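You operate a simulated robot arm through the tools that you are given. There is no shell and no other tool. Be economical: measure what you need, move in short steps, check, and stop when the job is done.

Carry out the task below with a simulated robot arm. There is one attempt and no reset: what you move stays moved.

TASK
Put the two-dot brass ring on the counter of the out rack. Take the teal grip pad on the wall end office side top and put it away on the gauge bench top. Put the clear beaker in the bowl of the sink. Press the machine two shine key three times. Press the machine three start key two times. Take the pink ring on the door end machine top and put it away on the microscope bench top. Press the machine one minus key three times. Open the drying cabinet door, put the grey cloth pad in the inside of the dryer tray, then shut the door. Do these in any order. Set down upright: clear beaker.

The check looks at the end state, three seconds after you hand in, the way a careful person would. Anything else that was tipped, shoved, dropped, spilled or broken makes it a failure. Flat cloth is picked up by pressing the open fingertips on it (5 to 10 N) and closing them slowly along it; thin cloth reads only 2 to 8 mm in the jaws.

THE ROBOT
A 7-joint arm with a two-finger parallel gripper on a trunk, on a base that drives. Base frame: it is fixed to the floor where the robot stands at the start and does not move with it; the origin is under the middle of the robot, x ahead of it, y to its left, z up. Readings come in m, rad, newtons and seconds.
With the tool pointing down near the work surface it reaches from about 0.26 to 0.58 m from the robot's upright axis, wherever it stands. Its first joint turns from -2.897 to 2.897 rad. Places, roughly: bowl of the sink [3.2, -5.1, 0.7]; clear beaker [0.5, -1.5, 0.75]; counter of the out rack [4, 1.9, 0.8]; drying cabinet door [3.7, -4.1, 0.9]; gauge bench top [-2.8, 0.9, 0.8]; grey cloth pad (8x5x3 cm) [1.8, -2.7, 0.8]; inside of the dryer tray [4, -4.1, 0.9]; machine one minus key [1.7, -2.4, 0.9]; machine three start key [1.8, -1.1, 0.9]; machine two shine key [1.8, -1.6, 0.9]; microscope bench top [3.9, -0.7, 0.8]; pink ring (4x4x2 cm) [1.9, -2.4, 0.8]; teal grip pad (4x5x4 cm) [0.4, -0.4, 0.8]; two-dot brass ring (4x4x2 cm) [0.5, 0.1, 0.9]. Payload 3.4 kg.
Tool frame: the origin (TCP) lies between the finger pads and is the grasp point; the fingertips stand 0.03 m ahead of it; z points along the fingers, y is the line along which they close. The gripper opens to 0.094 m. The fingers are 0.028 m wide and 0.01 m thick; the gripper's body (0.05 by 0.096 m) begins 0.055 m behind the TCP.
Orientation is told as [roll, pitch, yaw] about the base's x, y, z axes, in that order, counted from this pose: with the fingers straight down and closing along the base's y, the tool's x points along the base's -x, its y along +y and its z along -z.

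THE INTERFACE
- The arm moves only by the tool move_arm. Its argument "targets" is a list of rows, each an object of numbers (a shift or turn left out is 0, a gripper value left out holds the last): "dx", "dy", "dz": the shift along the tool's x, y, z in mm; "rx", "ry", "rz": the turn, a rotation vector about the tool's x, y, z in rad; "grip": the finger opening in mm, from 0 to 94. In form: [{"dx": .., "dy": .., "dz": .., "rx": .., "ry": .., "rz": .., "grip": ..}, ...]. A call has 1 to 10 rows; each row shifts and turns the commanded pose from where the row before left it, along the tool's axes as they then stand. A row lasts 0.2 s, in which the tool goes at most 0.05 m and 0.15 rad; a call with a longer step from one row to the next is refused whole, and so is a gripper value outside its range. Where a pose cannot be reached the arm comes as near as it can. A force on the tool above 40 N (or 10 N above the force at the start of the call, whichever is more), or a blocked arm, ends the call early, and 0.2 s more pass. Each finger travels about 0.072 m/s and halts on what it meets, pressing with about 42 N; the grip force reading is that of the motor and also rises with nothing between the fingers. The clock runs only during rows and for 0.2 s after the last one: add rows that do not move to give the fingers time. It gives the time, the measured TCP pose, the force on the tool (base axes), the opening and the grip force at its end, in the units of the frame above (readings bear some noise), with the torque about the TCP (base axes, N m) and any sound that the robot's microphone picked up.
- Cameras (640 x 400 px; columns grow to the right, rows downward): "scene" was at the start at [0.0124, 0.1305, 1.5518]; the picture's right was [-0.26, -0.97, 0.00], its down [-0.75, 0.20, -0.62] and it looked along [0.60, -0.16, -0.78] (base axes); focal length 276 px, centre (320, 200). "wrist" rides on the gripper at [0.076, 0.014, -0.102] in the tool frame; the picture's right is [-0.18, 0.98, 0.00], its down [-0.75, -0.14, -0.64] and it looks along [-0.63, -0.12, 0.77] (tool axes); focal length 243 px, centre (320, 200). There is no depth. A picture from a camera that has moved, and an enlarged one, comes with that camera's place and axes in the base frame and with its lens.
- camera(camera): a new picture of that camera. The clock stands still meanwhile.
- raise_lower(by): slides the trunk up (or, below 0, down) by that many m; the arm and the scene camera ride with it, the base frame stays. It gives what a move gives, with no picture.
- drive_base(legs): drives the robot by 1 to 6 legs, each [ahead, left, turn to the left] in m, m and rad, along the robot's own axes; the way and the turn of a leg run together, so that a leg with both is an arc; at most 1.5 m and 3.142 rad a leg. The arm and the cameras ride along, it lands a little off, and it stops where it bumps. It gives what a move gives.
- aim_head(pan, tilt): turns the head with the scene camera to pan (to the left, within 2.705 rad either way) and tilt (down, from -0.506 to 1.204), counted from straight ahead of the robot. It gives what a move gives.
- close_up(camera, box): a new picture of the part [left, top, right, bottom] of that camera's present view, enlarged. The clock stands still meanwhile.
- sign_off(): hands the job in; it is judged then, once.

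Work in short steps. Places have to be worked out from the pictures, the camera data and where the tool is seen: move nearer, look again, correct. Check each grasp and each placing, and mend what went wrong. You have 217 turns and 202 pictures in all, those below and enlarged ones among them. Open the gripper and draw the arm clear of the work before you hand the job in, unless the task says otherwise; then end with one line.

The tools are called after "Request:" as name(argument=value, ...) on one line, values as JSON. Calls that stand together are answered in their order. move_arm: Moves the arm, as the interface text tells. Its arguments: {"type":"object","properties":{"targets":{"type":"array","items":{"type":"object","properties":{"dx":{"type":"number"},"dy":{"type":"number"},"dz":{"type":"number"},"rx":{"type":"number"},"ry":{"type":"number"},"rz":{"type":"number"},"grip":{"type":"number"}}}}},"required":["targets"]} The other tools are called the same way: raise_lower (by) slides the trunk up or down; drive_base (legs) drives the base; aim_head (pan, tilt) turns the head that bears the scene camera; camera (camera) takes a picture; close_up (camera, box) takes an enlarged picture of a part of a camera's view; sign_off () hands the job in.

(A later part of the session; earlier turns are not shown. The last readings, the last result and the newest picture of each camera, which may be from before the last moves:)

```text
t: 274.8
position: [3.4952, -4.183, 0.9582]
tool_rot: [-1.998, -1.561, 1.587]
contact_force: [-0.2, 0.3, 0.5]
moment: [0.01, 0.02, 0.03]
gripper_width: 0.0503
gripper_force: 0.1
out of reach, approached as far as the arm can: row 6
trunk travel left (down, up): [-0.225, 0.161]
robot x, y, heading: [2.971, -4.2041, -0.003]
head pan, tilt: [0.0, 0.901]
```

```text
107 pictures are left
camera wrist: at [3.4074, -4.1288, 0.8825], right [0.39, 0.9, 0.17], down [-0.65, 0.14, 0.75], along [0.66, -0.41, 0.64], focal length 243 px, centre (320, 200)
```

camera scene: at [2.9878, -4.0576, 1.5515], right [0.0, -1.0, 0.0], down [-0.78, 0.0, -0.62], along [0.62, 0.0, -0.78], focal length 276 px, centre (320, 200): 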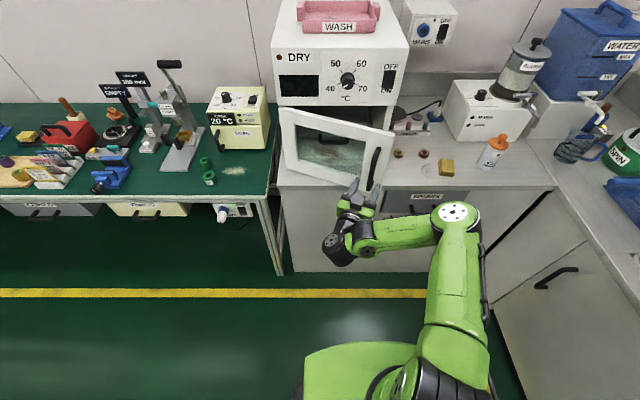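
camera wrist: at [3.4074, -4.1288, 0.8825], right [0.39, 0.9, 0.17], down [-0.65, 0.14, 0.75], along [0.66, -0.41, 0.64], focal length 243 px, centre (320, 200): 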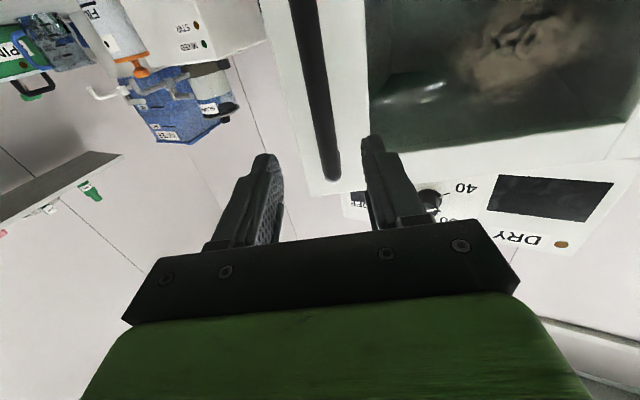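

Straighten the tool's yaw, close the fingers, and move right of the door's free edge (≈[3.62,-4.27]).

Request:
move_arm(targets=[{"rx": -0.14, "grip": 0, "dx": -10}, {"rx": -0.14}, {"rx": -0.12}, {"dy": -45}, {"dy": -45}, {"dy": -45}, {"dy": -35}])

Request:
camera(camera="scene")

Request:
camera(camera="wrist")

```text
t: 276.4
position: [3.4962, -4.3521, 0.9739]
tool_rot: [-1.681, -1.558, 1.672]
contact_force: [-0.9, 0.4, -0.2]
moment: [-0.02, -0.01, 0.02]
gripper_width: 0.0
gripper_force: 32.7
trunk travel left (down, up): [-0.225, 0.161]
robot x, y, heading: [2.9758, -4.2062, -0.0]
head pan, tilt: [0.0, 0.901]
```

```text
106 pictures are left
camera scene: at [2.9882, -4.0571, 1.5514], right [0.0, -1.0, 0.0], down [-0.78, 0.0, -0.62], along [0.62, 0.0, -0.78], focal length 276 px, centre (320, 200)
```

scene: 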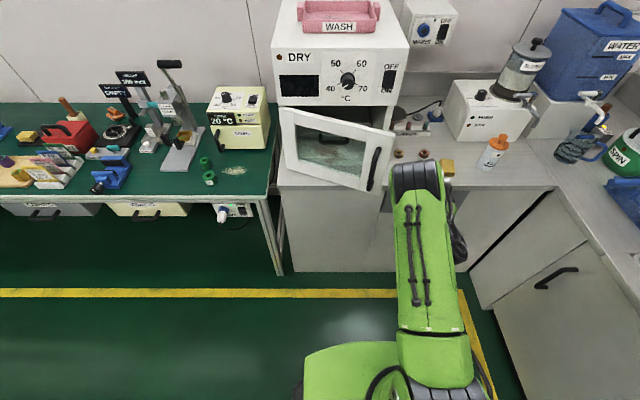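

```text
105 pictures are left
camera wrist: at [3.3941, -4.3366, 0.8974], right [0.01, 0.98, 0.17], down [-0.64, -0.13, 0.75], along [0.76, -0.12, 0.63], focal length 243 px, centre (320, 200)
```

wrist: 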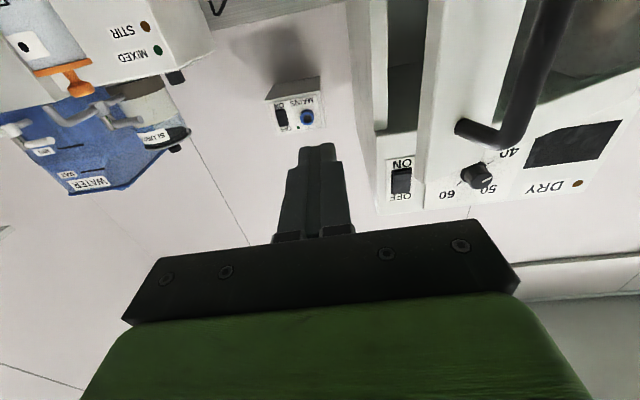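

Clear to advance beside the door edge; go 18 cm ahead, then left behind the door.

Request:
move_arm(targets=[{"dz": 45}, {"dz": 45}, {"dz": 45}, {"dz": 45}])

Request:
camera(camera="wrist")

Request:
close_up(camera="scene", box=[260, 60, 480, 220])

```text
t: 277.4
position: [3.6773, -4.3529, 0.9704]
tool_rot: [-1.413, -1.561, 1.404]
contact_force: [-0.7, -0.1, 0.1]
moment: [0.01, 0.01, 0.0]
gripper_width: 0.0
gripper_force: 33.0
trunk travel left (down, up): [-0.225, 0.161]
robot x, y, heading: [2.9718, -4.2065, 0.002]
head pan, tilt: [0.0, 0.901]
```

```text
104 pictures are left
camera wrist: at [3.5752, -4.3383, 0.8955], right [0.01, 0.98, 0.17], down [-0.64, -0.13, 0.76], along [0.77, -0.12, 0.63], focal length 243 px, centre (320, 200)
```

wrist: 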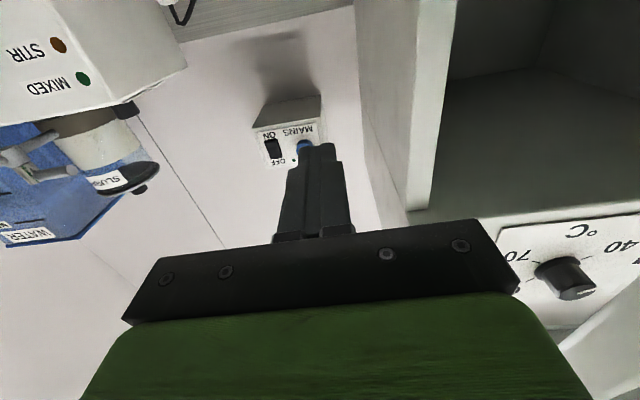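

```text
2.50 times, centred on (370, 140) of scene
camera zoom: at [2.9885, -4.0574, 1.5515], right [0.0, -1.0, 0.0], down [-0.78, 0.0, -0.62], along [0.62, 0.0, -0.78], focal length 691 px, centre (195, 350)
```

zoom: 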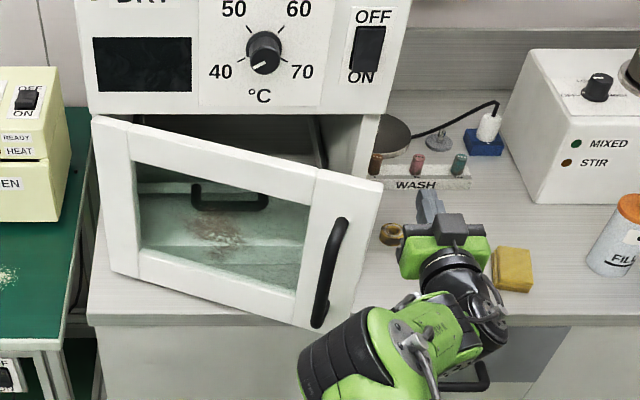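

Rotate the hand to point leftwards (~1 rad) so the closed fingers can hook behind the door's edge.

Request:
move_arm(targets=[{"rx": -0.14}, {"rx": -0.14}, {"rx": -0.14}, {"rx": -0.14}, {"rx": -0.14}, {"rx": -0.14}, {"rx": -0.14}])

Request:
camera(camera="wrist")

Request:
close_up(camera="scene", box=[260, 60, 480, 220])

```text
t: 279.0
position: [3.6373, -4.3337, 1.0096]
tool_rot: [-0.533, -1.558, 1.34]
contact_force: [0.1, 0.0, 0.5]
moment: [-0.01, 0.01, 0.0]
gripper_width: 0.0
gripper_force: 33.2
out of reach, approached as far as the arm can: row 5, 6, 7
trunk travel left (down, up): [-0.225, 0.161]
robot x, y, heading: [2.9737, -4.2101, -0.002]
head pan, tilt: [0.0, 0.901]
```

```text
102 pictures are left
camera wrist: at [3.5562, -4.3984, 0.9338], right [-0.71, 0.68, 0.18], down [-0.34, -0.55, 0.76], along [0.62, 0.48, 0.62], focal length 243 px, centre (320, 200)
```

wrist: 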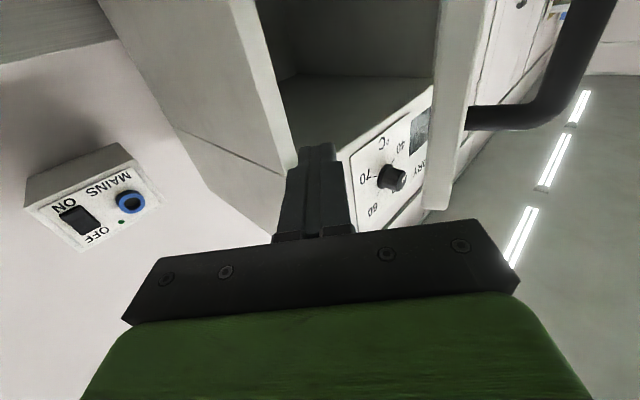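

```text
2.50 times, centred on (370, 140) of scene
camera zoom: at [2.9877, -4.0563, 1.5514], right [0.0, -1.0, 0.0], down [-0.78, 0.0, -0.62], along [0.62, 0.0, -0.78], focal length 691 px, centre (195, 350)
```

zoom: 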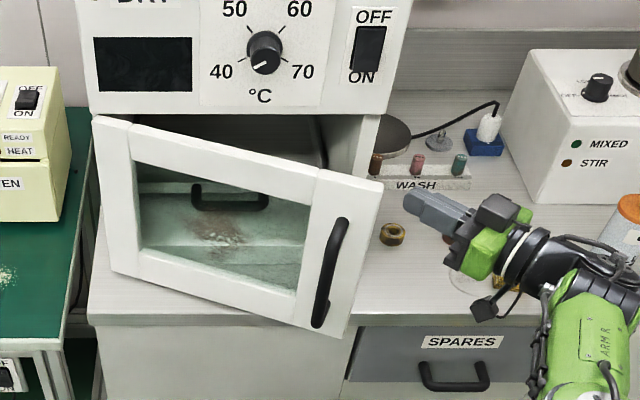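

The finger points into the gap behind the door. Advance ~6 cm along it, slightly lower, and check.

Request:
move_arm(targets=[{"dz": 25, "dx": 20}, {"dz": 35}])

Request:
camera(camera="wrist")

Request:
close_up(camera="scene", box=[260, 60, 480, 220])

```text
t: 279.6
position: [3.6609, -4.2806, 0.9874]
tool_rot: [-0.629, -1.557, 1.431]
contact_force: [-0.1, 0.7, -0.6]
moment: [0.03, 0.01, -0.01]
gripper_width: 0.0002
gripper_force: 33.1
out of reach, approached as far as the arm can: row 1, 2
trunk travel left (down, up): [-0.225, 0.161]
robot x, y, heading: [2.9752, -4.2076, -0.004]
head pan, tilt: [0.0, 0.901]
```

```text
100 pictures are left
camera wrist: at [3.5787, -4.3452, 0.913], right [-0.71, 0.69, 0.18], down [-0.34, -0.55, 0.76], along [0.62, 0.48, 0.62], focal length 243 px, centre (320, 200)
```

wrist: 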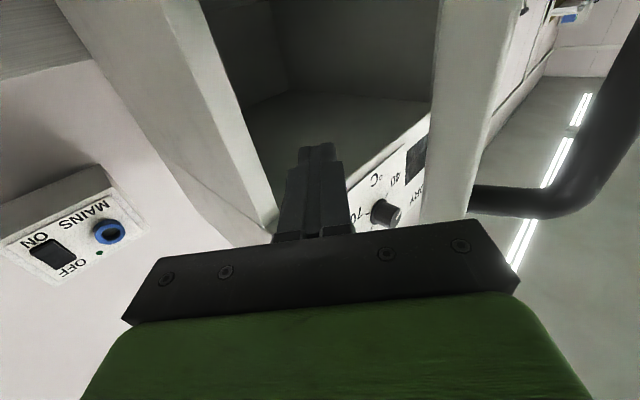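

```text
2.50 times, centred on (370, 140) of scene
camera zoom: at [2.9883, -4.0559, 1.5513], right [0.0, -1.0, 0.0], down [-0.78, 0.0, -0.62], along [0.62, 0.0, -0.78], focal length 691 px, centre (195, 350)
```

zoom: 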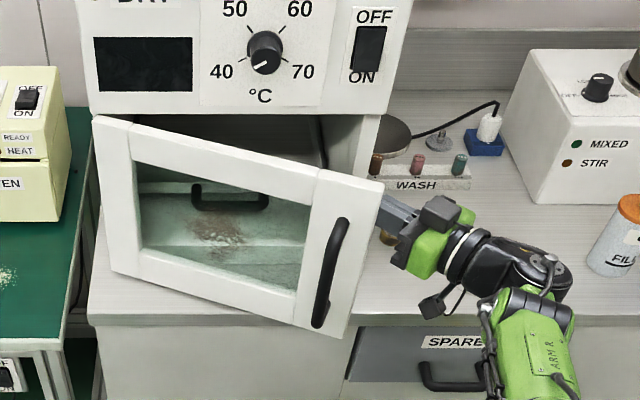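

The fingertip is behind the door edge. Use the base: a little left, then back, to swing the door.

Request:
drive_base(legs=[[0, 0.03, 0], [-0.1, 0.02, 0]])

Request:
camera(camera="scene")

```text
t: 281.2
position: [3.5594, -4.2304, 0.9892]
tool_rot: [-0.711, -1.556, 1.517]
contact_force: [-0.2, -0.2, 0.2]
moment: [0.01, 0.0, -0.05]
gripper_width: 0.0
gripper_force: 32.8
trunk travel left (down, up): [-0.225, 0.161]
robot x, y, heading: [2.8729, -4.1537, 0.001]
head pan, tilt: [0.0, 0.901]
```

```text
98 pictures are left
camera scene: at [2.8865, -4.006, 1.5514], right [0.0, -1.0, 0.0], down [-0.78, 0.0, -0.62], along [0.62, 0.0, -0.78], focal length 276 px, centre (320, 200)
```

scene: 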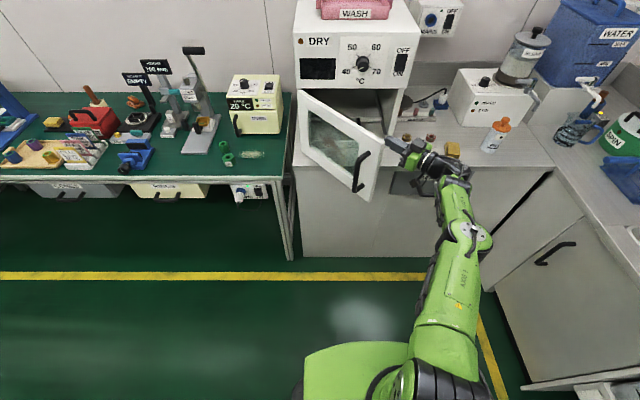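

Door is now ~45° open. Push on to the left with the base.

Request:
drive_base(legs=[[-0.02, 0.2, 0]])

Request:
camera(camera="scene")

```text
t: 282.8
position: [3.5412, -4.0305, 0.9881]
tool_rot: [-0.631, -1.558, 1.433]
contact_force: [0.4, 0.7, 0.7]
moment: [-0.01, 0.03, -0.04]
gripper_width: 0.0
gripper_force: 33.7
trunk travel left (down, up): [-0.225, 0.161]
robot x, y, heading: [2.8557, -3.9602, 0.002]
head pan, tilt: [0.0, 0.901]
```

```text
97 pictures are left
camera scene: at [2.8681, -3.8054, 1.5512], right [0.0, -1.0, 0.0], down [-0.78, 0.0, -0.62], along [0.62, 0.0, -0.78], focal length 276 px, centre (320, 200)
```

scene: 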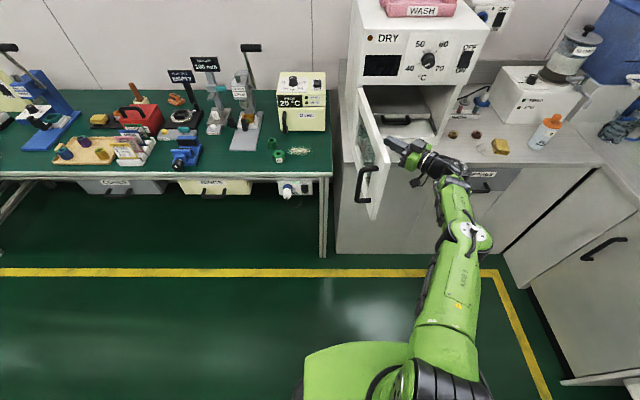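

Door is nearly at 90°. Push another 8 cm and then withdraw.

Request:
drive_base(legs=[[0, 0.09, 0], [0, -0.06, 0], [-0.25, 0, 0]])

Request:
camera(camera="scene")

Request:
close_up(camera="scene", box=[330, 20, 490, 160])

```text
t: 285.9
position: [3.2876, -4.0014, 0.9895]
tool_rot: [-0.692, -1.557, 1.493]
contact_force: [0.3, -0.3, 0.0]
moment: [-0.03, 0.01, 0.01]
gripper_width: 0.0
gripper_force: 32.9
trunk travel left (down, up): [-0.225, 0.161]
robot x, y, heading: [2.5996, -3.9212, -0.006]
head pan, tilt: [0.0, 0.901]
```

```text
96 pictures are left
camera scene: at [2.6156, -3.773, 1.5514], right [0.0, -1.0, 0.0], down [-0.78, 0.0, -0.62], along [0.62, 0.0, -0.78], focal length 276 px, centre (320, 200)
```

scene: 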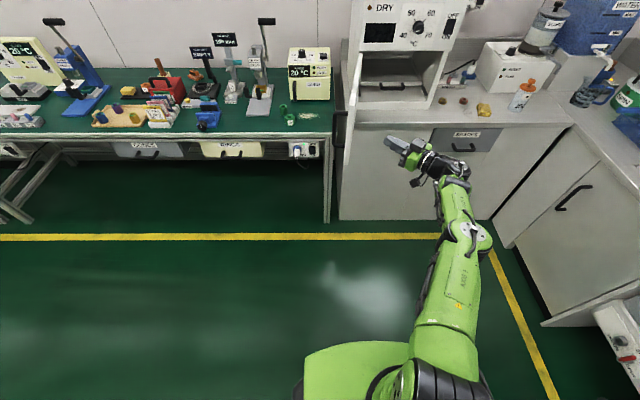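

```text
2.86 times, centred on (410, 90) of scene
camera zoom: at [2.6156, -3.773, 1.5514], right [0.0, -1.0, 0.0], down [-0.78, 0.0, -0.62], along [0.62, 0.0, -0.78], focal length 789 px, centre (63, 514)
```

zoom: 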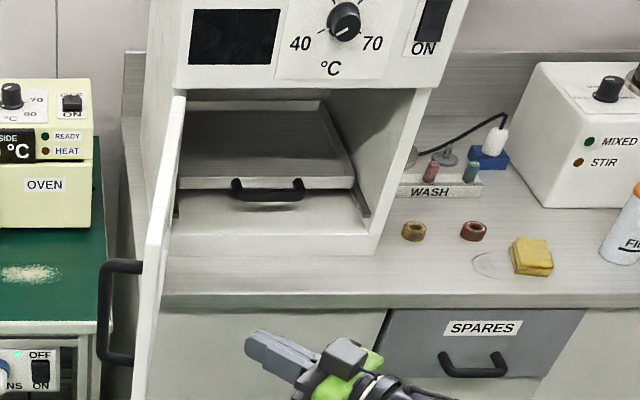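

Door stands open ~100°; inside is a tray with a front handle and clear space above. Now reset the arm: unwind the yaw and raise it.

Request:
move_arm(targets=[{"rx": 0.14}, {"rx": 0.14}, {"rx": 0.14}, {"rx": 0.14}, {"rx": 0.14}, {"rx": 0.1}, {"dx": -45}, {"dx": -45}, {"dx": -45}, {"dx": -45}])

Request:
move_arm(targets=[{"dx": -45}, {"dx": -45}, {"dx": -40}, {"dx": 10, "dz": -40}, {"dx": 10, "dz": -40}, {"dx": 10, "dz": -40}, {"dx": 10, "dz": -40}])

Request:
camera(camera="scene")

```text
t: 288.1
position: [3.3887, -4.0553, 1.1464]
tool_rot: [-1.436, -1.558, 1.436]
contact_force: [-0.1, 0.5, 0.3]
moment: [0.03, 0.0, -0.01]
gripper_width: 0.0
gripper_force: 32.7
out of reach, approached as far as the arm can: row 1, 2, 3, 4, 5, 6, 7, 8
trunk travel left (down, up): [-0.225, 0.161]
robot x, y, heading: [2.6015, -3.921, -0.007]
head pan, tilt: [0.0, 0.901]
```

```text
t: 289.7
position: [3.2086, -4.0464, 1.2311]
tool_rot: [-1.631, -1.561, 1.632]
contact_force: [-0.5, -0.4, -0.1]
moment: [0.04, -0.01, -0.02]
gripper_width: 0.0
gripper_force: 33.3
out of reach, approached as far as the arm can: row 2, 3
trunk travel left (down, up): [-0.225, 0.161]
robot x, y, heading: [2.6017, -3.9242, -0.005]
head pan, tilt: [0.0, 0.901]
```

```text
94 pictures are left
camera scene: at [2.6152, -3.7741, 1.5516], right [0.0, -1.0, 0.0], down [-0.78, 0.0, -0.62], along [0.62, 0.0, -0.78], focal length 276 px, centre (320, 200)
```

scene: 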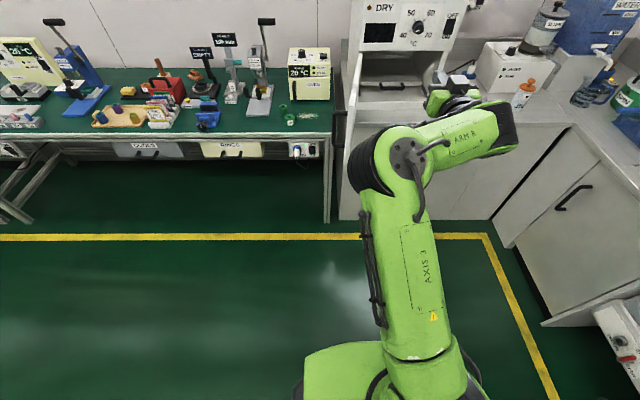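

Elbow high but on the other side. Move to centre-left and see whether unpitching works from here.

Request:
move_arm(targets=[{"dy": 40, "dx": -20}, {"dy": 40, "dx": -20}, {"dy": 40, "dx": -20}, {"dz": -40}, {"dz": -40}, {"dz": -40}, {"dz": -30}])

Request:
move_arm(targets=[{"ry": 0.15}, {"ry": 0.15}, {"ry": 0.15}, {"ry": 0.15}])

Request:
camera(camera="scene")

```text
t: 291.3
position: [3.0621, -3.9239, 1.2894]
tool_rot: [-1.504, -1.555, 1.502]
contact_force: [-0.3, -1.1, -0.2]
moment: [-0.02, 0.0, -0.01]
gripper_width: 0.0
gripper_force: 33.2
trunk travel left (down, up): [-0.225, 0.161]
robot x, y, heading: [2.602, -3.9196, -0.008]
head pan, tilt: [0.0, 0.901]
```

```text
t: 292.3
position: [3.0637, -3.9258, 1.2894]
tool_rot: [-0.024, -0.965, 0.018]
contact_force: [0.2, -0.2, 0.3]
moment: [0.01, 0.02, 0.0]
gripper_width: 0.0
gripper_force: 32.7
trunk travel left (down, up): [-0.225, 0.161]
robot x, y, heading: [2.602, -3.9239, -0.004]
head pan, tilt: [0.0, 0.901]
```

```text
93 pictures are left
camera scene: at [2.6178, -3.7728, 1.5514], right [0.0, -1.0, 0.0], down [-0.78, 0.0, -0.62], along [0.62, 0.0, -0.78], focal length 276 px, centre (320, 200)
```

scene: 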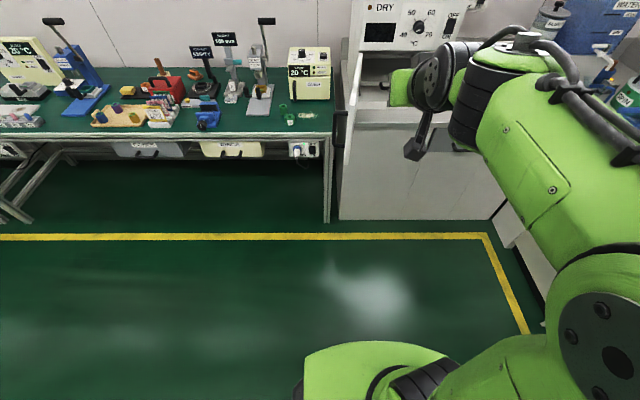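

Good posture restored, with tilt ≈0.97 that suits the pad. Turn round and slide to the pad's line (y≈-2.71).

Request:
drive_base(legs=[[0, 0, 3.14], [0, -1.2, 0]])

Request:
aim_head(pan=0.1, tilt=0.75)

Request:
camera(camera="scene")

```text
t: 305.8
position: [2.1492, -2.7153, 1.2869]
tool_rot: [-0.023, -0.967, -3.129]
contact_force: [-0.6, 0.3, -0.7]
moment: [0.01, 0.02, 0.01]
gripper_width: 0.0
gripper_force: 33.0
trunk travel left (down, up): [-0.225, 0.161]
robot x, y, heading: [2.6103, -2.7236, 3.132]
head pan, tilt: [0.0, 0.901]
```

```text
t: 306.5
position: [2.1484, -2.7149, 1.2893]
tool_rot: [-0.023, -0.968, -3.128]
contact_force: [1.8, -0.4, -0.1]
moment: [0.0, 0.01, -0.02]
gripper_width: 0.0
gripper_force: 33.1
trunk travel left (down, up): [-0.225, 0.161]
robot x, y, heading: [2.6106, -2.7197, 3.136]
head pan, tilt: [0.099, 0.75]
```

```text
92 pictures are left
camera scene: at [2.5853, -2.8813, 1.5633], right [-0.09, 1.0, 0.0], down [0.68, 0.06, -0.73], along [-0.73, -0.07, -0.68], focal length 276 px, centre (320, 200)
```

scene: 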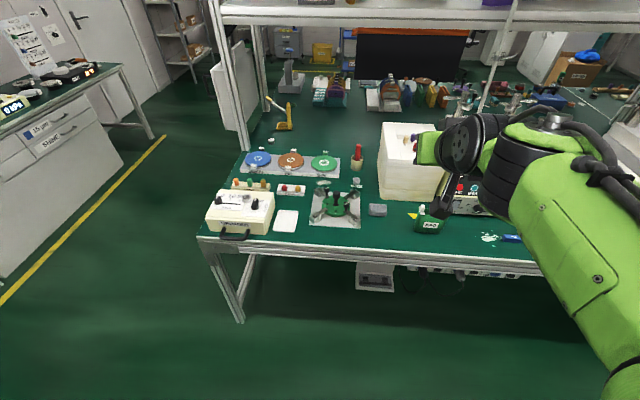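

Pad ≈[1.79,-2.725]. Drive forward 0.2 m, open fully, and lower toward it with the wrist camera check.

Request:
drive_base(legs=[[0.2, 0, 0.005]])

Request:
move_arm(targets=[{"dx": 35, "dz": 24, "grip": 94}, {"dx": 35, "dz": 24}, {"dx": 35, "dz": 24}, {"dx": 35, "dz": 24}, {"dx": 35, "dz": 24}, {"dx": 35, "dz": 24}])

Request:
camera(camera="wrist")

Request:
camera(camera="scene")

```text
t: 308.1
position: [1.9492, -2.7151, 1.2882]
tool_rot: [-0.022, -0.968, -3.125]
contact_force: [0.2, 0.7, 0.0]
moment: [0.01, 0.01, -0.02]
gripper_width: 0.0
gripper_force: 33.7
trunk travel left (down, up): [-0.225, 0.161]
robot x, y, heading: [2.4133, -2.7162, 3.137]
head pan, tilt: [0.099, 0.75]
```

```text
t: 309.5
position: [1.9506, -2.7139, 1.0324]
tool_rot: [-0.024, -0.968, -3.125]
contact_force: [-1.1, 0.2, -0.4]
moment: [-0.01, 0.0, 0.01]
gripper_width: 0.094
gripper_force: 0.0
trunk travel left (down, up): [-0.225, 0.161]
robot x, y, heading: [2.4135, -2.721, 3.139]
head pan, tilt: [0.099, 0.75]
```

```text
91 pictures are left
camera wrist: at [2.078, -2.727, 1.028], right [-0.11, -0.98, 0.14], down [0.1, 0.13, 0.99], along [-0.99, 0.12, 0.09], focal length 243 px, centre (320, 200)
```

wrist: 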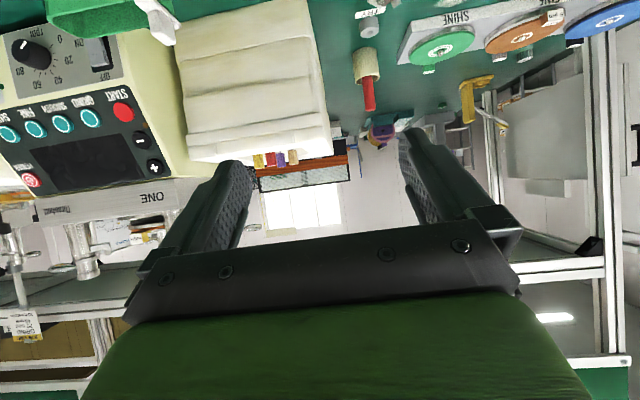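

```text
90 pictures are left
camera scene: at [2.3858, -2.8801, 1.5633], right [-0.09, 1.0, 0.0], down [0.68, 0.06, -0.73], along [-0.73, -0.07, -0.68], focal length 276 px, centre (320, 200)
```

scene: 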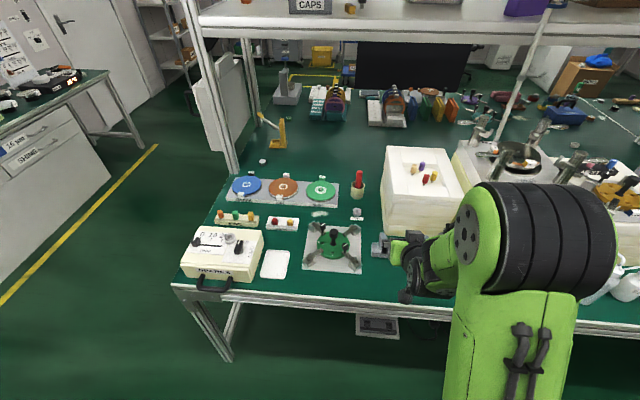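

Zoom on the pad in the scene view.

Request:
close_up(camera="scene", box=[330, 190, 450, 290])

```text
4.00 times, centred on (390, 240) of scene
camera zoom: at [2.3858, -2.8801, 1.5633], right [-0.09, 1.0, 0.0], down [0.68, 0.06, -0.73], along [-0.73, -0.07, -0.68], focal length 1105 px, centre (40, 40)
```

zoom: 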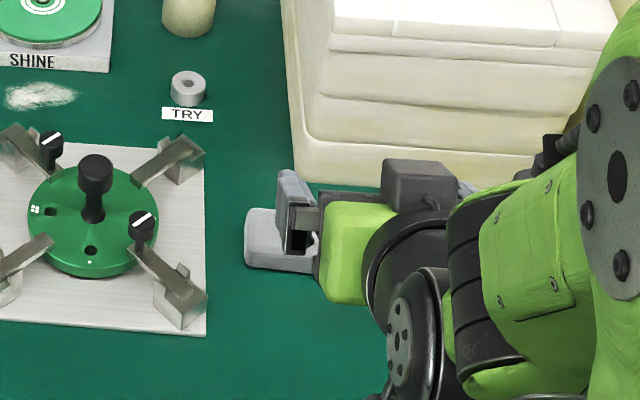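

Pad centre ≈[1.78,-2.717], bench z≈0.761. Move forward over it and descend part way, then check alignment.

Request:
move_arm(targets=[{"dx": -22, "dz": 32, "dy": 3}, {"dx": -22, "dz": 32}, {"dx": -22, "dz": 32}, {"dx": -22, "dz": 32}, {"dx": 33, "dz": 22}, {"dx": 33, "dz": 22}, {"dx": 33, "dz": 22}, {"dx": 33, "dz": 22}])

Request:
close_up(camera="scene", box=[330, 190, 450, 290])

Request:
camera(camera="wrist")

```text
t: 311.3
position: [1.7982, -2.7121, 0.8755]
tool_rot: [-0.022, -0.969, -3.123]
contact_force: [-0.5, -0.9, 0.5]
moment: [0.0, 0.03, -0.03]
gripper_width: 0.0939
gripper_force: 0.1
trunk travel left (down, up): [-0.225, 0.161]
robot x, y, heading: [2.4093, -2.7182, 3.135]
head pan, tilt: [0.099, 0.75]
```

```text
4.00 times, centred on (390, 240) of scene
camera zoom: at [2.3865, -2.8801, 1.5633], right [-0.09, 1.0, 0.0], down [0.68, 0.06, -0.73], along [-0.73, -0.07, -0.68], focal length 1105 px, centre (40, 40)
```

zoom: 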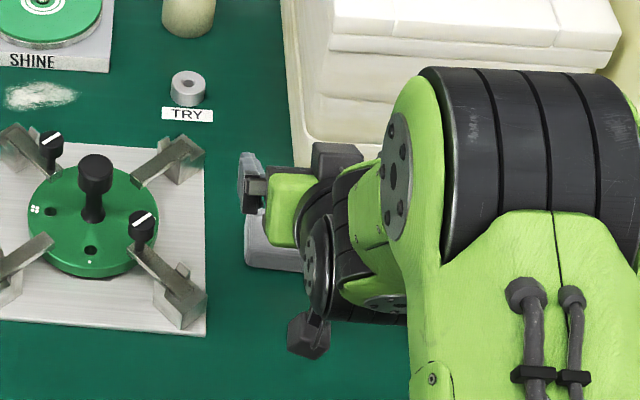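

```text
87 pictures are left
camera wrist: at [1.9261, -2.7258, 0.8713], right [-0.11, -0.98, 0.14], down [0.1, 0.13, 0.99], along [-0.99, 0.12, 0.09], focal length 243 px, centre (320, 200)
```

wrist: 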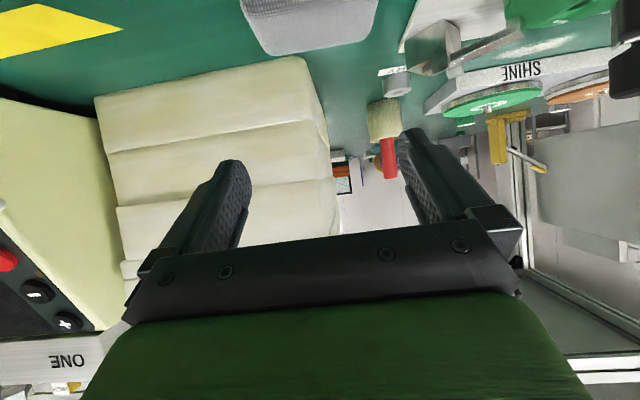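

Pad spans y≈-2.755…-2.686 (centre -2.720); shift 7 mm and lower to z≈0.80.

Request:
move_arm(targets=[{"dy": 7}, {"dx": 25, "dz": 17}, {"dx": 21, "dz": 15}, {"dx": 10, "dz": 7}])

Request:
close_up(camera="scene", box=[330, 190, 450, 290])

Request:
camera(camera="wrist")

```text
t: 312.3
position: [1.7973, -2.7205, 0.8071]
tool_rot: [-0.025, -0.969, -3.124]
contact_force: [0.1, 0.1, 0.3]
moment: [-0.01, 0.0, -0.01]
gripper_width: 0.0941
gripper_force: 0.1
trunk travel left (down, up): [-0.225, 0.161]
robot x, y, heading: [2.4111, -2.7156, 3.136]
head pan, tilt: [0.099, 0.75]
```

```text
4.00 times, centred on (390, 240) of scene
camera zoom: at [2.3871, -2.8801, 1.5633], right [-0.09, 1.0, 0.0], down [0.68, 0.06, -0.73], along [-0.73, -0.07, -0.68], focal length 1105 px, centre (40, 40)
```

zoom: 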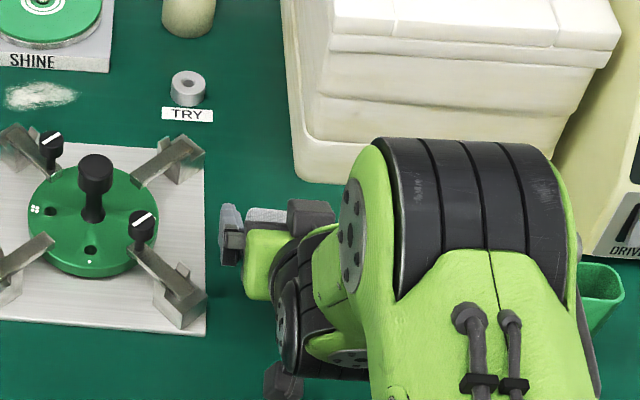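

```text
85 pictures are left
camera wrist: at [1.9255, -2.7333, 0.8028], right [-0.11, -0.98, 0.14], down [0.1, 0.13, 0.99], along [-0.99, 0.12, 0.09], focal length 243 px, centre (320, 200)
```

wrist: 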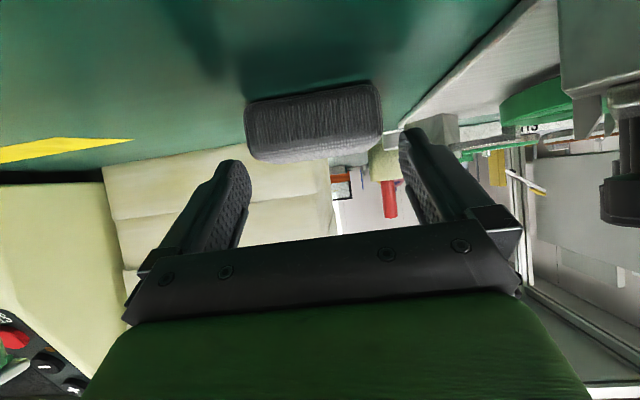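

Pad is nicely between the fingers. Lower ~8 mm and close.

Request:
move_arm(targets=[{"dx": 7, "dz": 5}, {"grip": 84}, {"grip": 74}, {"grip": 64}, {"grip": 60}, {}])

Request:
camera(camera="wrist")

```text
t: 313.7
position: [1.7962, -2.7192, 0.7984]
tool_rot: [-0.024, -0.968, -3.124]
contact_force: [0.5, -0.6, -0.1]
moment: [-0.02, 0.0, -0.01]
gripper_width: 0.0728
gripper_force: 42.0
trunk travel left (down, up): [-0.225, 0.161]
robot x, y, heading: [2.4151, -2.7185, 3.135]
head pan, tilt: [0.099, 0.75]
```

```text
84 pictures are left
camera wrist: at [1.9253, -2.7332, 0.794], right [-0.11, -0.98, 0.14], down [0.1, 0.13, 0.99], along [-0.99, 0.12, 0.09], focal length 243 px, centre (320, 200)
```

wrist: 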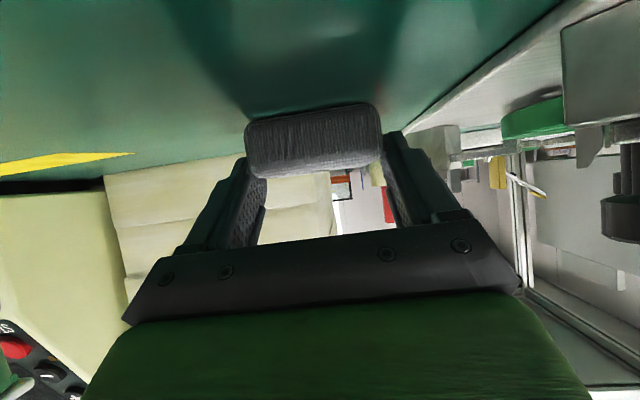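

Pad gripped (73 mm). Lift, pull back along the reverse path and check.

Request:
move_arm(targets=[{"dx": -20, "dz": -13}, {"dx": -33, "dz": -22}, {"dx": -33, "dz": -22}, {"dx": -33, "dz": -22}, {"dx": -33, "dz": -22}, {"dx": -33, "dz": -22}, {"dx": 22, "dz": -32}, {"dx": 22, "dz": -32}, {"dx": 22, "dz": -32}, {"dx": 22, "dz": -32}])

Request:
drive_base(legs=[[-0.3, 0, 0]])

Request:
camera(camera="wrist")

Request:
camera(camera="scene")

```text
t: 315.9
position: [1.9503, -2.7212, 1.0208]
tool_rot: [-0.022, -0.971, -3.124]
contact_force: [0.4, -0.3, -0.4]
moment: [0.01, -0.01, 0.01]
gripper_width: 0.073
gripper_force: 41.9
trunk travel left (down, up): [-0.225, 0.161]
robot x, y, heading: [2.4127, -2.7167, 3.138]
head pan, tilt: [0.099, 0.75]
```

```text
t: 317.9
position: [2.2488, -2.7247, 1.0217]
tool_rot: [-0.022, -0.97, -3.116]
contact_force: [0.9, 0.1, 0.3]
moment: [0.01, 0.02, -0.01]
gripper_width: 0.0726
gripper_force: 42.4
trunk travel left (down, up): [-0.225, 0.161]
robot x, y, heading: [2.7089, -2.7182, -3.137]
head pan, tilt: [0.099, 0.75]
```

```text
83 pictures are left
camera wrist: at [2.3772, -2.7377, 1.0169], right [-0.1, -0.99, 0.14], down [0.1, 0.13, 0.99], along [-0.99, 0.11, 0.09], focal length 243 px, centre (320, 200)
```

wrist: 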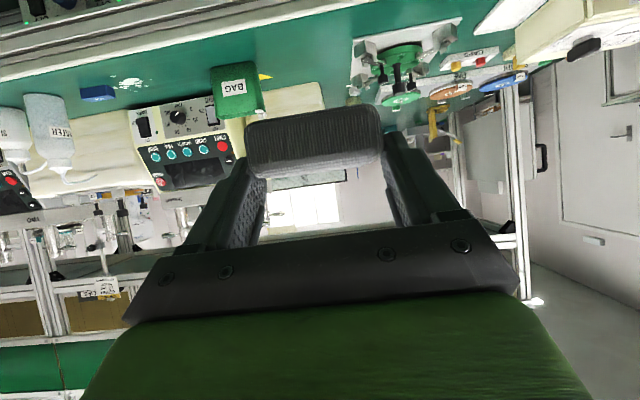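

```text
82 pictures are left
camera scene: at [2.6891, -2.8806, 1.5633], right [-0.1, 0.99, 0.0], down [0.68, 0.07, -0.73], along [-0.73, -0.07, -0.68], focal length 276 px, centre (320, 200)
```

scene: 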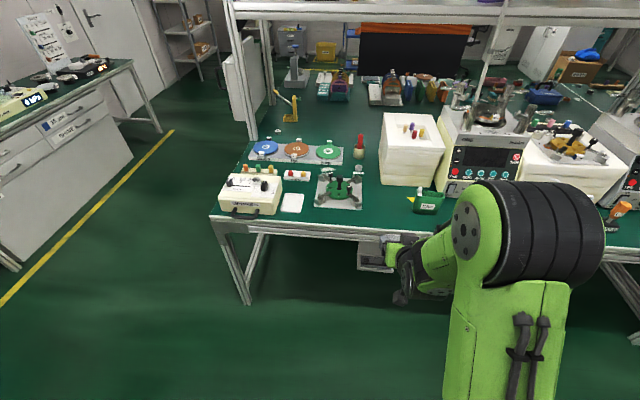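

Pad held. Drive toward the dryer: slide to y≈-3.6, turn clockwise, slide right to y≈-4.09.

Request:
drive_base(legs=[[0, 0.9, 0], [0, 0, -3.14], [0, -0.48, 0]])

Request:
aim_head(pan=0.0, tilt=0.6)

Request:
camera(camera="scene")

Request:
camera(camera="wrist")

```text
t: 332.4
position: [3.1891, -4.0808, 1.0209]
tool_rot: [-0.023, -0.969, 0.04]
contact_force: [-0.4, 0.6, 0.1]
moment: [0.01, 0.03, 0.0]
gripper_width: 0.0727
gripper_force: 41.8
trunk travel left (down, up): [-0.225, 0.161]
robot x, y, heading: [2.7266, -4.098, 0.013]
head pan, tilt: [0.099, 0.75]
```

```text
t: 333.1
position: [3.1902, -4.0783, 1.0212]
tool_rot: [-0.023, -0.969, 0.042]
contact_force: [-0.1, -0.4, 0.3]
moment: [-0.01, 0.0, 0.0]
gripper_width: 0.0727
gripper_force: 42.2
trunk travel left (down, up): [-0.225, 0.161]
robot x, y, heading: [2.7274, -4.0941, 0.021]
head pan, tilt: [0.0, 0.6]
```

```text
81 pictures are left
camera scene: at [2.7519, -3.9422, 1.5761], right [0.02, -1.0, 0.0], down [-0.57, -0.01, -0.82], along [0.82, 0.02, -0.57], focal length 276 px, centre (320, 200)
```

scene: 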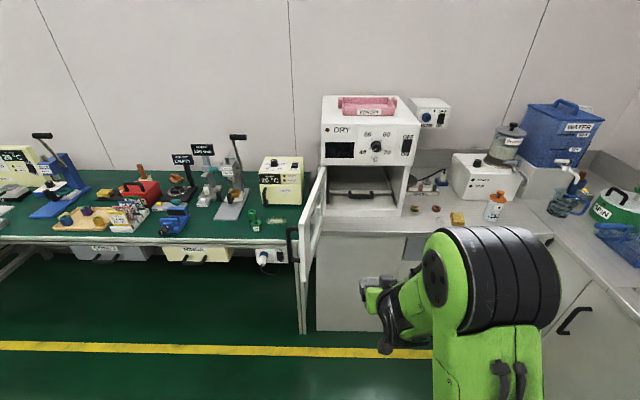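

```text
80 pictures are left
camera wrist: at [3.0617, -4.0668, 1.0165], right [0.08, 0.99, 0.14], down [-0.1, -0.13, 0.99], along [0.99, -0.09, 0.09], focal length 243 px, centre (320, 200)
```

wrist: 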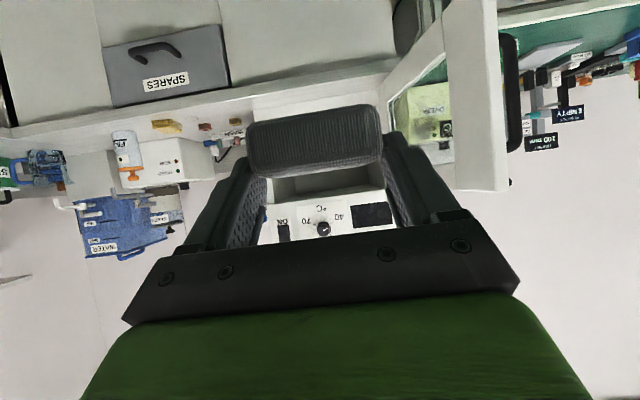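

Zoom in on the open dryer to measure tray and opening.

Request:
close_up(camera="scene", box=[280, 80, 440, 240])

```text
2.50 times, centred on (360, 160) of scene
camera zoom: at [2.7519, -3.9422, 1.5761], right [0.02, -1.0, 0.0], down [-0.57, -0.01, -0.82], along [0.82, 0.02, -0.57], focal length 691 px, centre (220, 300)
```

zoom: 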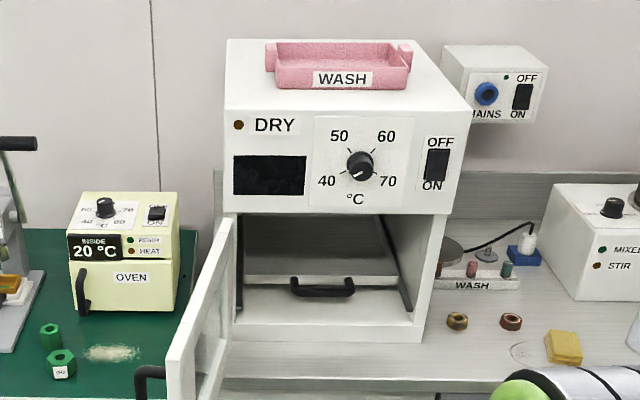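

Opening top ≈1.05, tray surface ≈0.905 at x≥3.79. Tilt the tool a bit flatter, lower to z≈0.97, and drive up to the opening.

Request:
move_arm(targets=[{"ry": -0.13}, {"dx": 23, "dz": 12}, {"dx": 22, "dz": 11}])

Request:
drive_base(legs=[[0, 0, -0.03], [0.48, 0, 0]])

Request:
camera(camera="scene")

Request:
camera(camera="wrist")

```text
t: 333.9
position: [3.1885, -4.0803, 0.9701]
tool_rot: [-0.028, -1.098, 0.046]
contact_force: [0.3, 0.3, 0.3]
moment: [0.0, 0.0, 0.02]
gripper_width: 0.0727
gripper_force: 42.0
trunk travel left (down, up): [-0.225, 0.161]
robot x, y, heading: [2.7278, -4.0923, 0.018]
head pan, tilt: [0.0, 0.6]
```

```text
t: 337.1
position: [3.6655, -4.105, 0.9703]
tool_rot: [-0.029, -1.097, 0.013]
contact_force: [0.0, -0.3, -0.8]
moment: [-0.02, 0.0, 0.0]
gripper_width: 0.0727
gripper_force: 42.3
trunk travel left (down, up): [-0.225, 0.161]
robot x, y, heading: [3.2049, -4.1012, -0.015]
head pan, tilt: [0.0, 0.6]
```

```text
78 pictures are left
camera scene: at [3.2362, -3.95, 1.5762], right [-0.02, -1.0, 0.0], down [-0.57, 0.01, -0.82], along [0.82, -0.01, -0.57], focal length 276 px, centre (320, 200)
```

scene: 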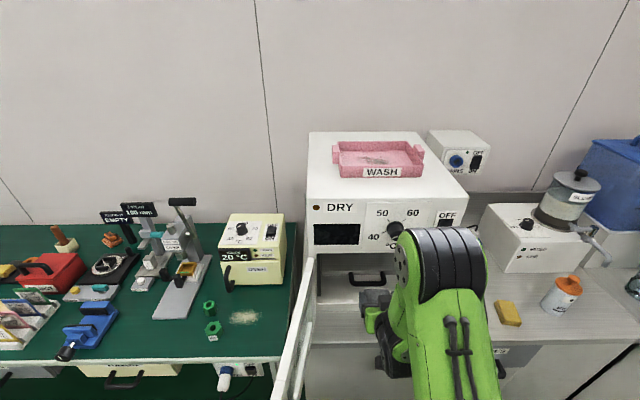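

```text
77 pictures are left
camera wrist: at [3.5415, -4.0883, 0.9496], right [0.1, 0.98, 0.15], down [-0.23, -0.13, 0.96], along [0.97, -0.13, 0.21], focal length 243 px, centre (320, 200)
```

wrist: 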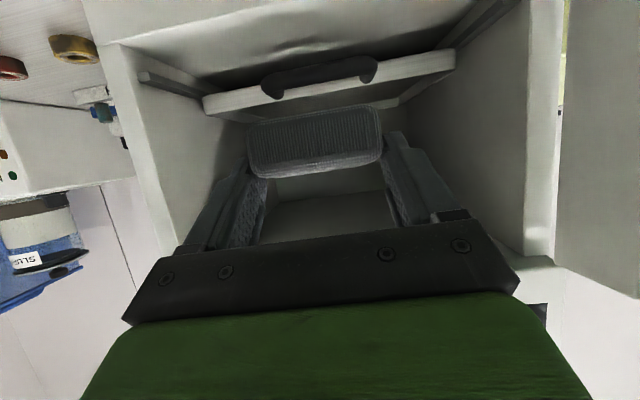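

Tray front rim at z≈0.90; pad bottom clears it by ~2 cm. Lower 8 mm and advance in two stages.

Request:
move_arm(targets=[{"dx": 7, "dz": 4}, {"dx": -21, "dz": 42}, {"dx": -21, "dz": 42}])

Request:
camera(camera="wrist")

Request:
close_up(camera="scene", box=[280, 180, 500, 360])

```text
t: 337.9
position: [3.7632, -4.1075, 0.96]
tool_rot: [-0.03, -1.098, 0.013]
contact_force: [0.0, -0.9, -1.0]
moment: [-0.02, 0.01, -0.02]
gripper_width: 0.073
gripper_force: 41.7
trunk travel left (down, up): [-0.225, 0.161]
robot x, y, heading: [3.2114, -4.0956, -0.014]
head pan, tilt: [0.0, 0.6]
```

```text
76 pictures are left
camera wrist: at [3.6377, -4.0907, 0.9393], right [0.1, 0.98, 0.15], down [-0.23, -0.13, 0.97], along [0.97, -0.13, 0.21], focal length 243 px, centre (320, 200)
```

wrist: 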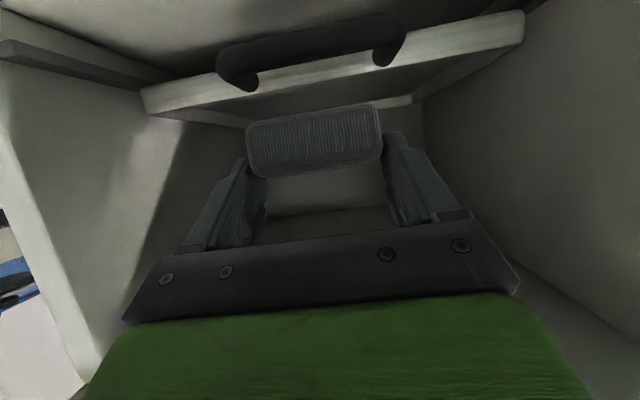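

```text
2.22 times, centred on (390, 270) of scene
camera zoom: at [3.2361, -3.9499, 1.5761], right [-0.02, -1.0, 0.0], down [-0.57, 0.01, -0.82], along [0.82, -0.01, -0.57], focal length 614 px, centre (164, 44)
```

zoom: 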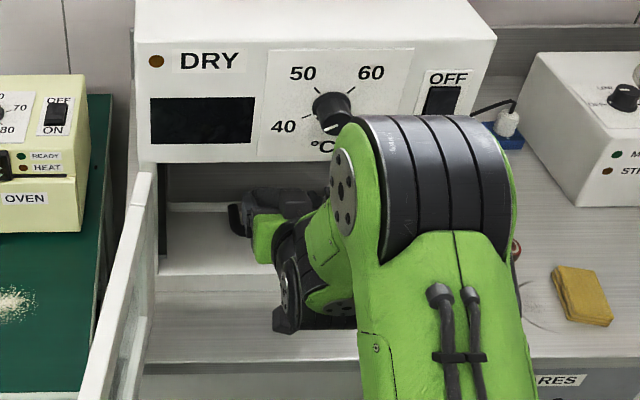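

Lower another 8 mm (pad bottom ≈0.915) and advance 11 cm more into the chamber.

Request:
move_arm(targets=[{"dx": 7, "dz": 4}, {"dx": -17, "dz": 33}, {"dx": -17, "dz": 33}, {"dx": -17, "dz": 33}])

Request:
camera(camera="wrist")

Request:
close_up(camera="scene", box=[280, 180, 500, 360])

```text
t: 338.9
position: [3.8758, -4.1111, 0.9528]
tool_rot: [-0.028, -1.099, 0.011]
contact_force: [0.1, 0.7, -0.7]
moment: [0.02, 0.02, -0.03]
gripper_width: 0.0725
gripper_force: 42.2
trunk travel left (down, up): [-0.225, 0.161]
robot x, y, heading: [3.2049, -4.0997, -0.017]
head pan, tilt: [0.0, 0.6]
```

```text
74 pictures are left
camera wrist: at [3.7498, -4.0942, 0.9325], right [0.1, 0.98, 0.15], down [-0.23, -0.13, 0.97], along [0.97, -0.13, 0.21], focal length 243 px, centre (320, 200)
```

wrist: 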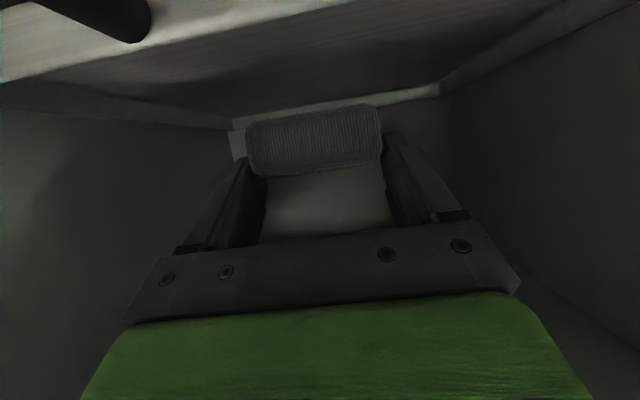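

```text
2.22 times, centred on (390, 270) of scene
camera zoom: at [3.2363, -3.9501, 1.5762], right [-0.02, -1.0, 0.0], down [-0.57, 0.01, -0.82], along [0.82, -0.01, -0.57], focal length 614 px, centre (164, 44)
```

zoom: 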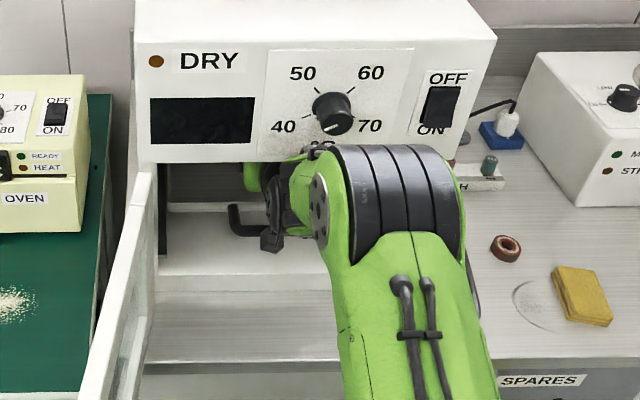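

Pad is ~3 cm inside the tray front (x≈3.84). Lower in small steps until contact.

Request:
move_arm(targets=[{"dx": 5.3, "dz": 7}, {"dx": 4.4, "dz": 2.3}, {"dx": 4.4, "dz": 2.3}, {"dx": 4.4, "dz": 2.3}, {"dx": 4.4, "dz": 2.3}, {"dx": 4.4, "dz": 2.3}])

Request:
camera(camera="wrist")

```text
t: 340.3
position: [3.8778, -4.1103, 0.9226]
tool_rot: [-0.028, -1.1, 0.014]
contact_force: [-0.7, -0.2, -0.6]
moment: [0.0, -0.02, -0.03]
gripper_width: 0.0727
gripper_force: 41.5
trunk travel left (down, up): [-0.225, 0.161]
robot x, y, heading: [3.2044, -4.1022, -0.015]
head pan, tilt: [0.0, 0.6]
```

```text
72 pictures are left
camera wrist: at [3.7513, -4.093, 0.9007], right [0.1, 0.98, 0.15], down [-0.23, -0.13, 0.96], along [0.97, -0.13, 0.22], focal length 243 px, centre (320, 200)
```

wrist: 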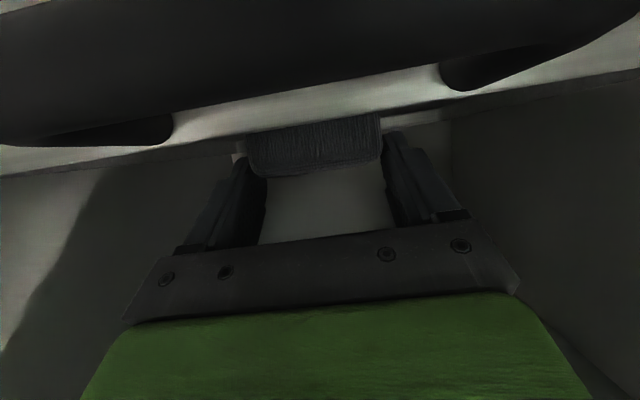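

No contact yet; the pad is behind the rim. Continue down gently.

Request:
move_arm(targets=[{"dx": 3.5, "dz": 1.8}, {"dx": 3.5, "dz": 1.8}, {"dx": 3.5, "dz": 1.8}])

```text
t: 341.1
position: [3.877, -4.1093, 0.9145]
tool_rot: [-0.03, -1.108, 0.011]
contact_force: [-1.5, -0.6, 14.7]
moment: [-0.02, 0.12, -0.01]
gripper_width: 0.073
gripper_force: 42.0
trunk travel left (down, up): [-0.225, 0.161]
robot x, y, heading: [3.2032, -4.1012, -0.02]
head pan, tilt: [0.0, 0.6]
```

Contact: pad rests on the tray. Open slowly, lift straight 4 cm, and check.

Request:
move_arm(targets=[{"grip": 78}, {"grip": 86}, {"grip": 92}, {}, {"dx": -9, "dz": -4.5}, {"dx": -9, "dz": -4.5}, {"dx": -9, "dz": -4.5}])

Request:
camera(camera="wrist")

```text
t: 342.7
position: [3.8762, -4.1072, 0.9397]
tool_rot: [-0.026, -1.097, 0.012]
contact_force: [-0.5, -0.3, -0.1]
moment: [0.0, 0.0, 0.02]
gripper_width: 0.0919
gripper_force: 0.0
trunk travel left (down, up): [-0.225, 0.161]
robot x, y, heading: [3.2048, -4.0987, -0.016]
head pan, tilt: [0.0, 0.6]
```

```text
71 pictures are left
camera wrist: at [3.7505, -4.091, 0.9191], right [0.1, 0.98, 0.15], down [-0.23, -0.13, 0.96], along [0.97, -0.13, 0.21], focal length 243 px, centre (320, 200)
```

wrist: 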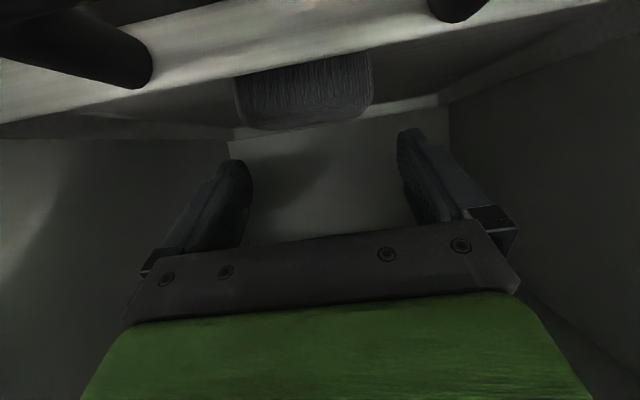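

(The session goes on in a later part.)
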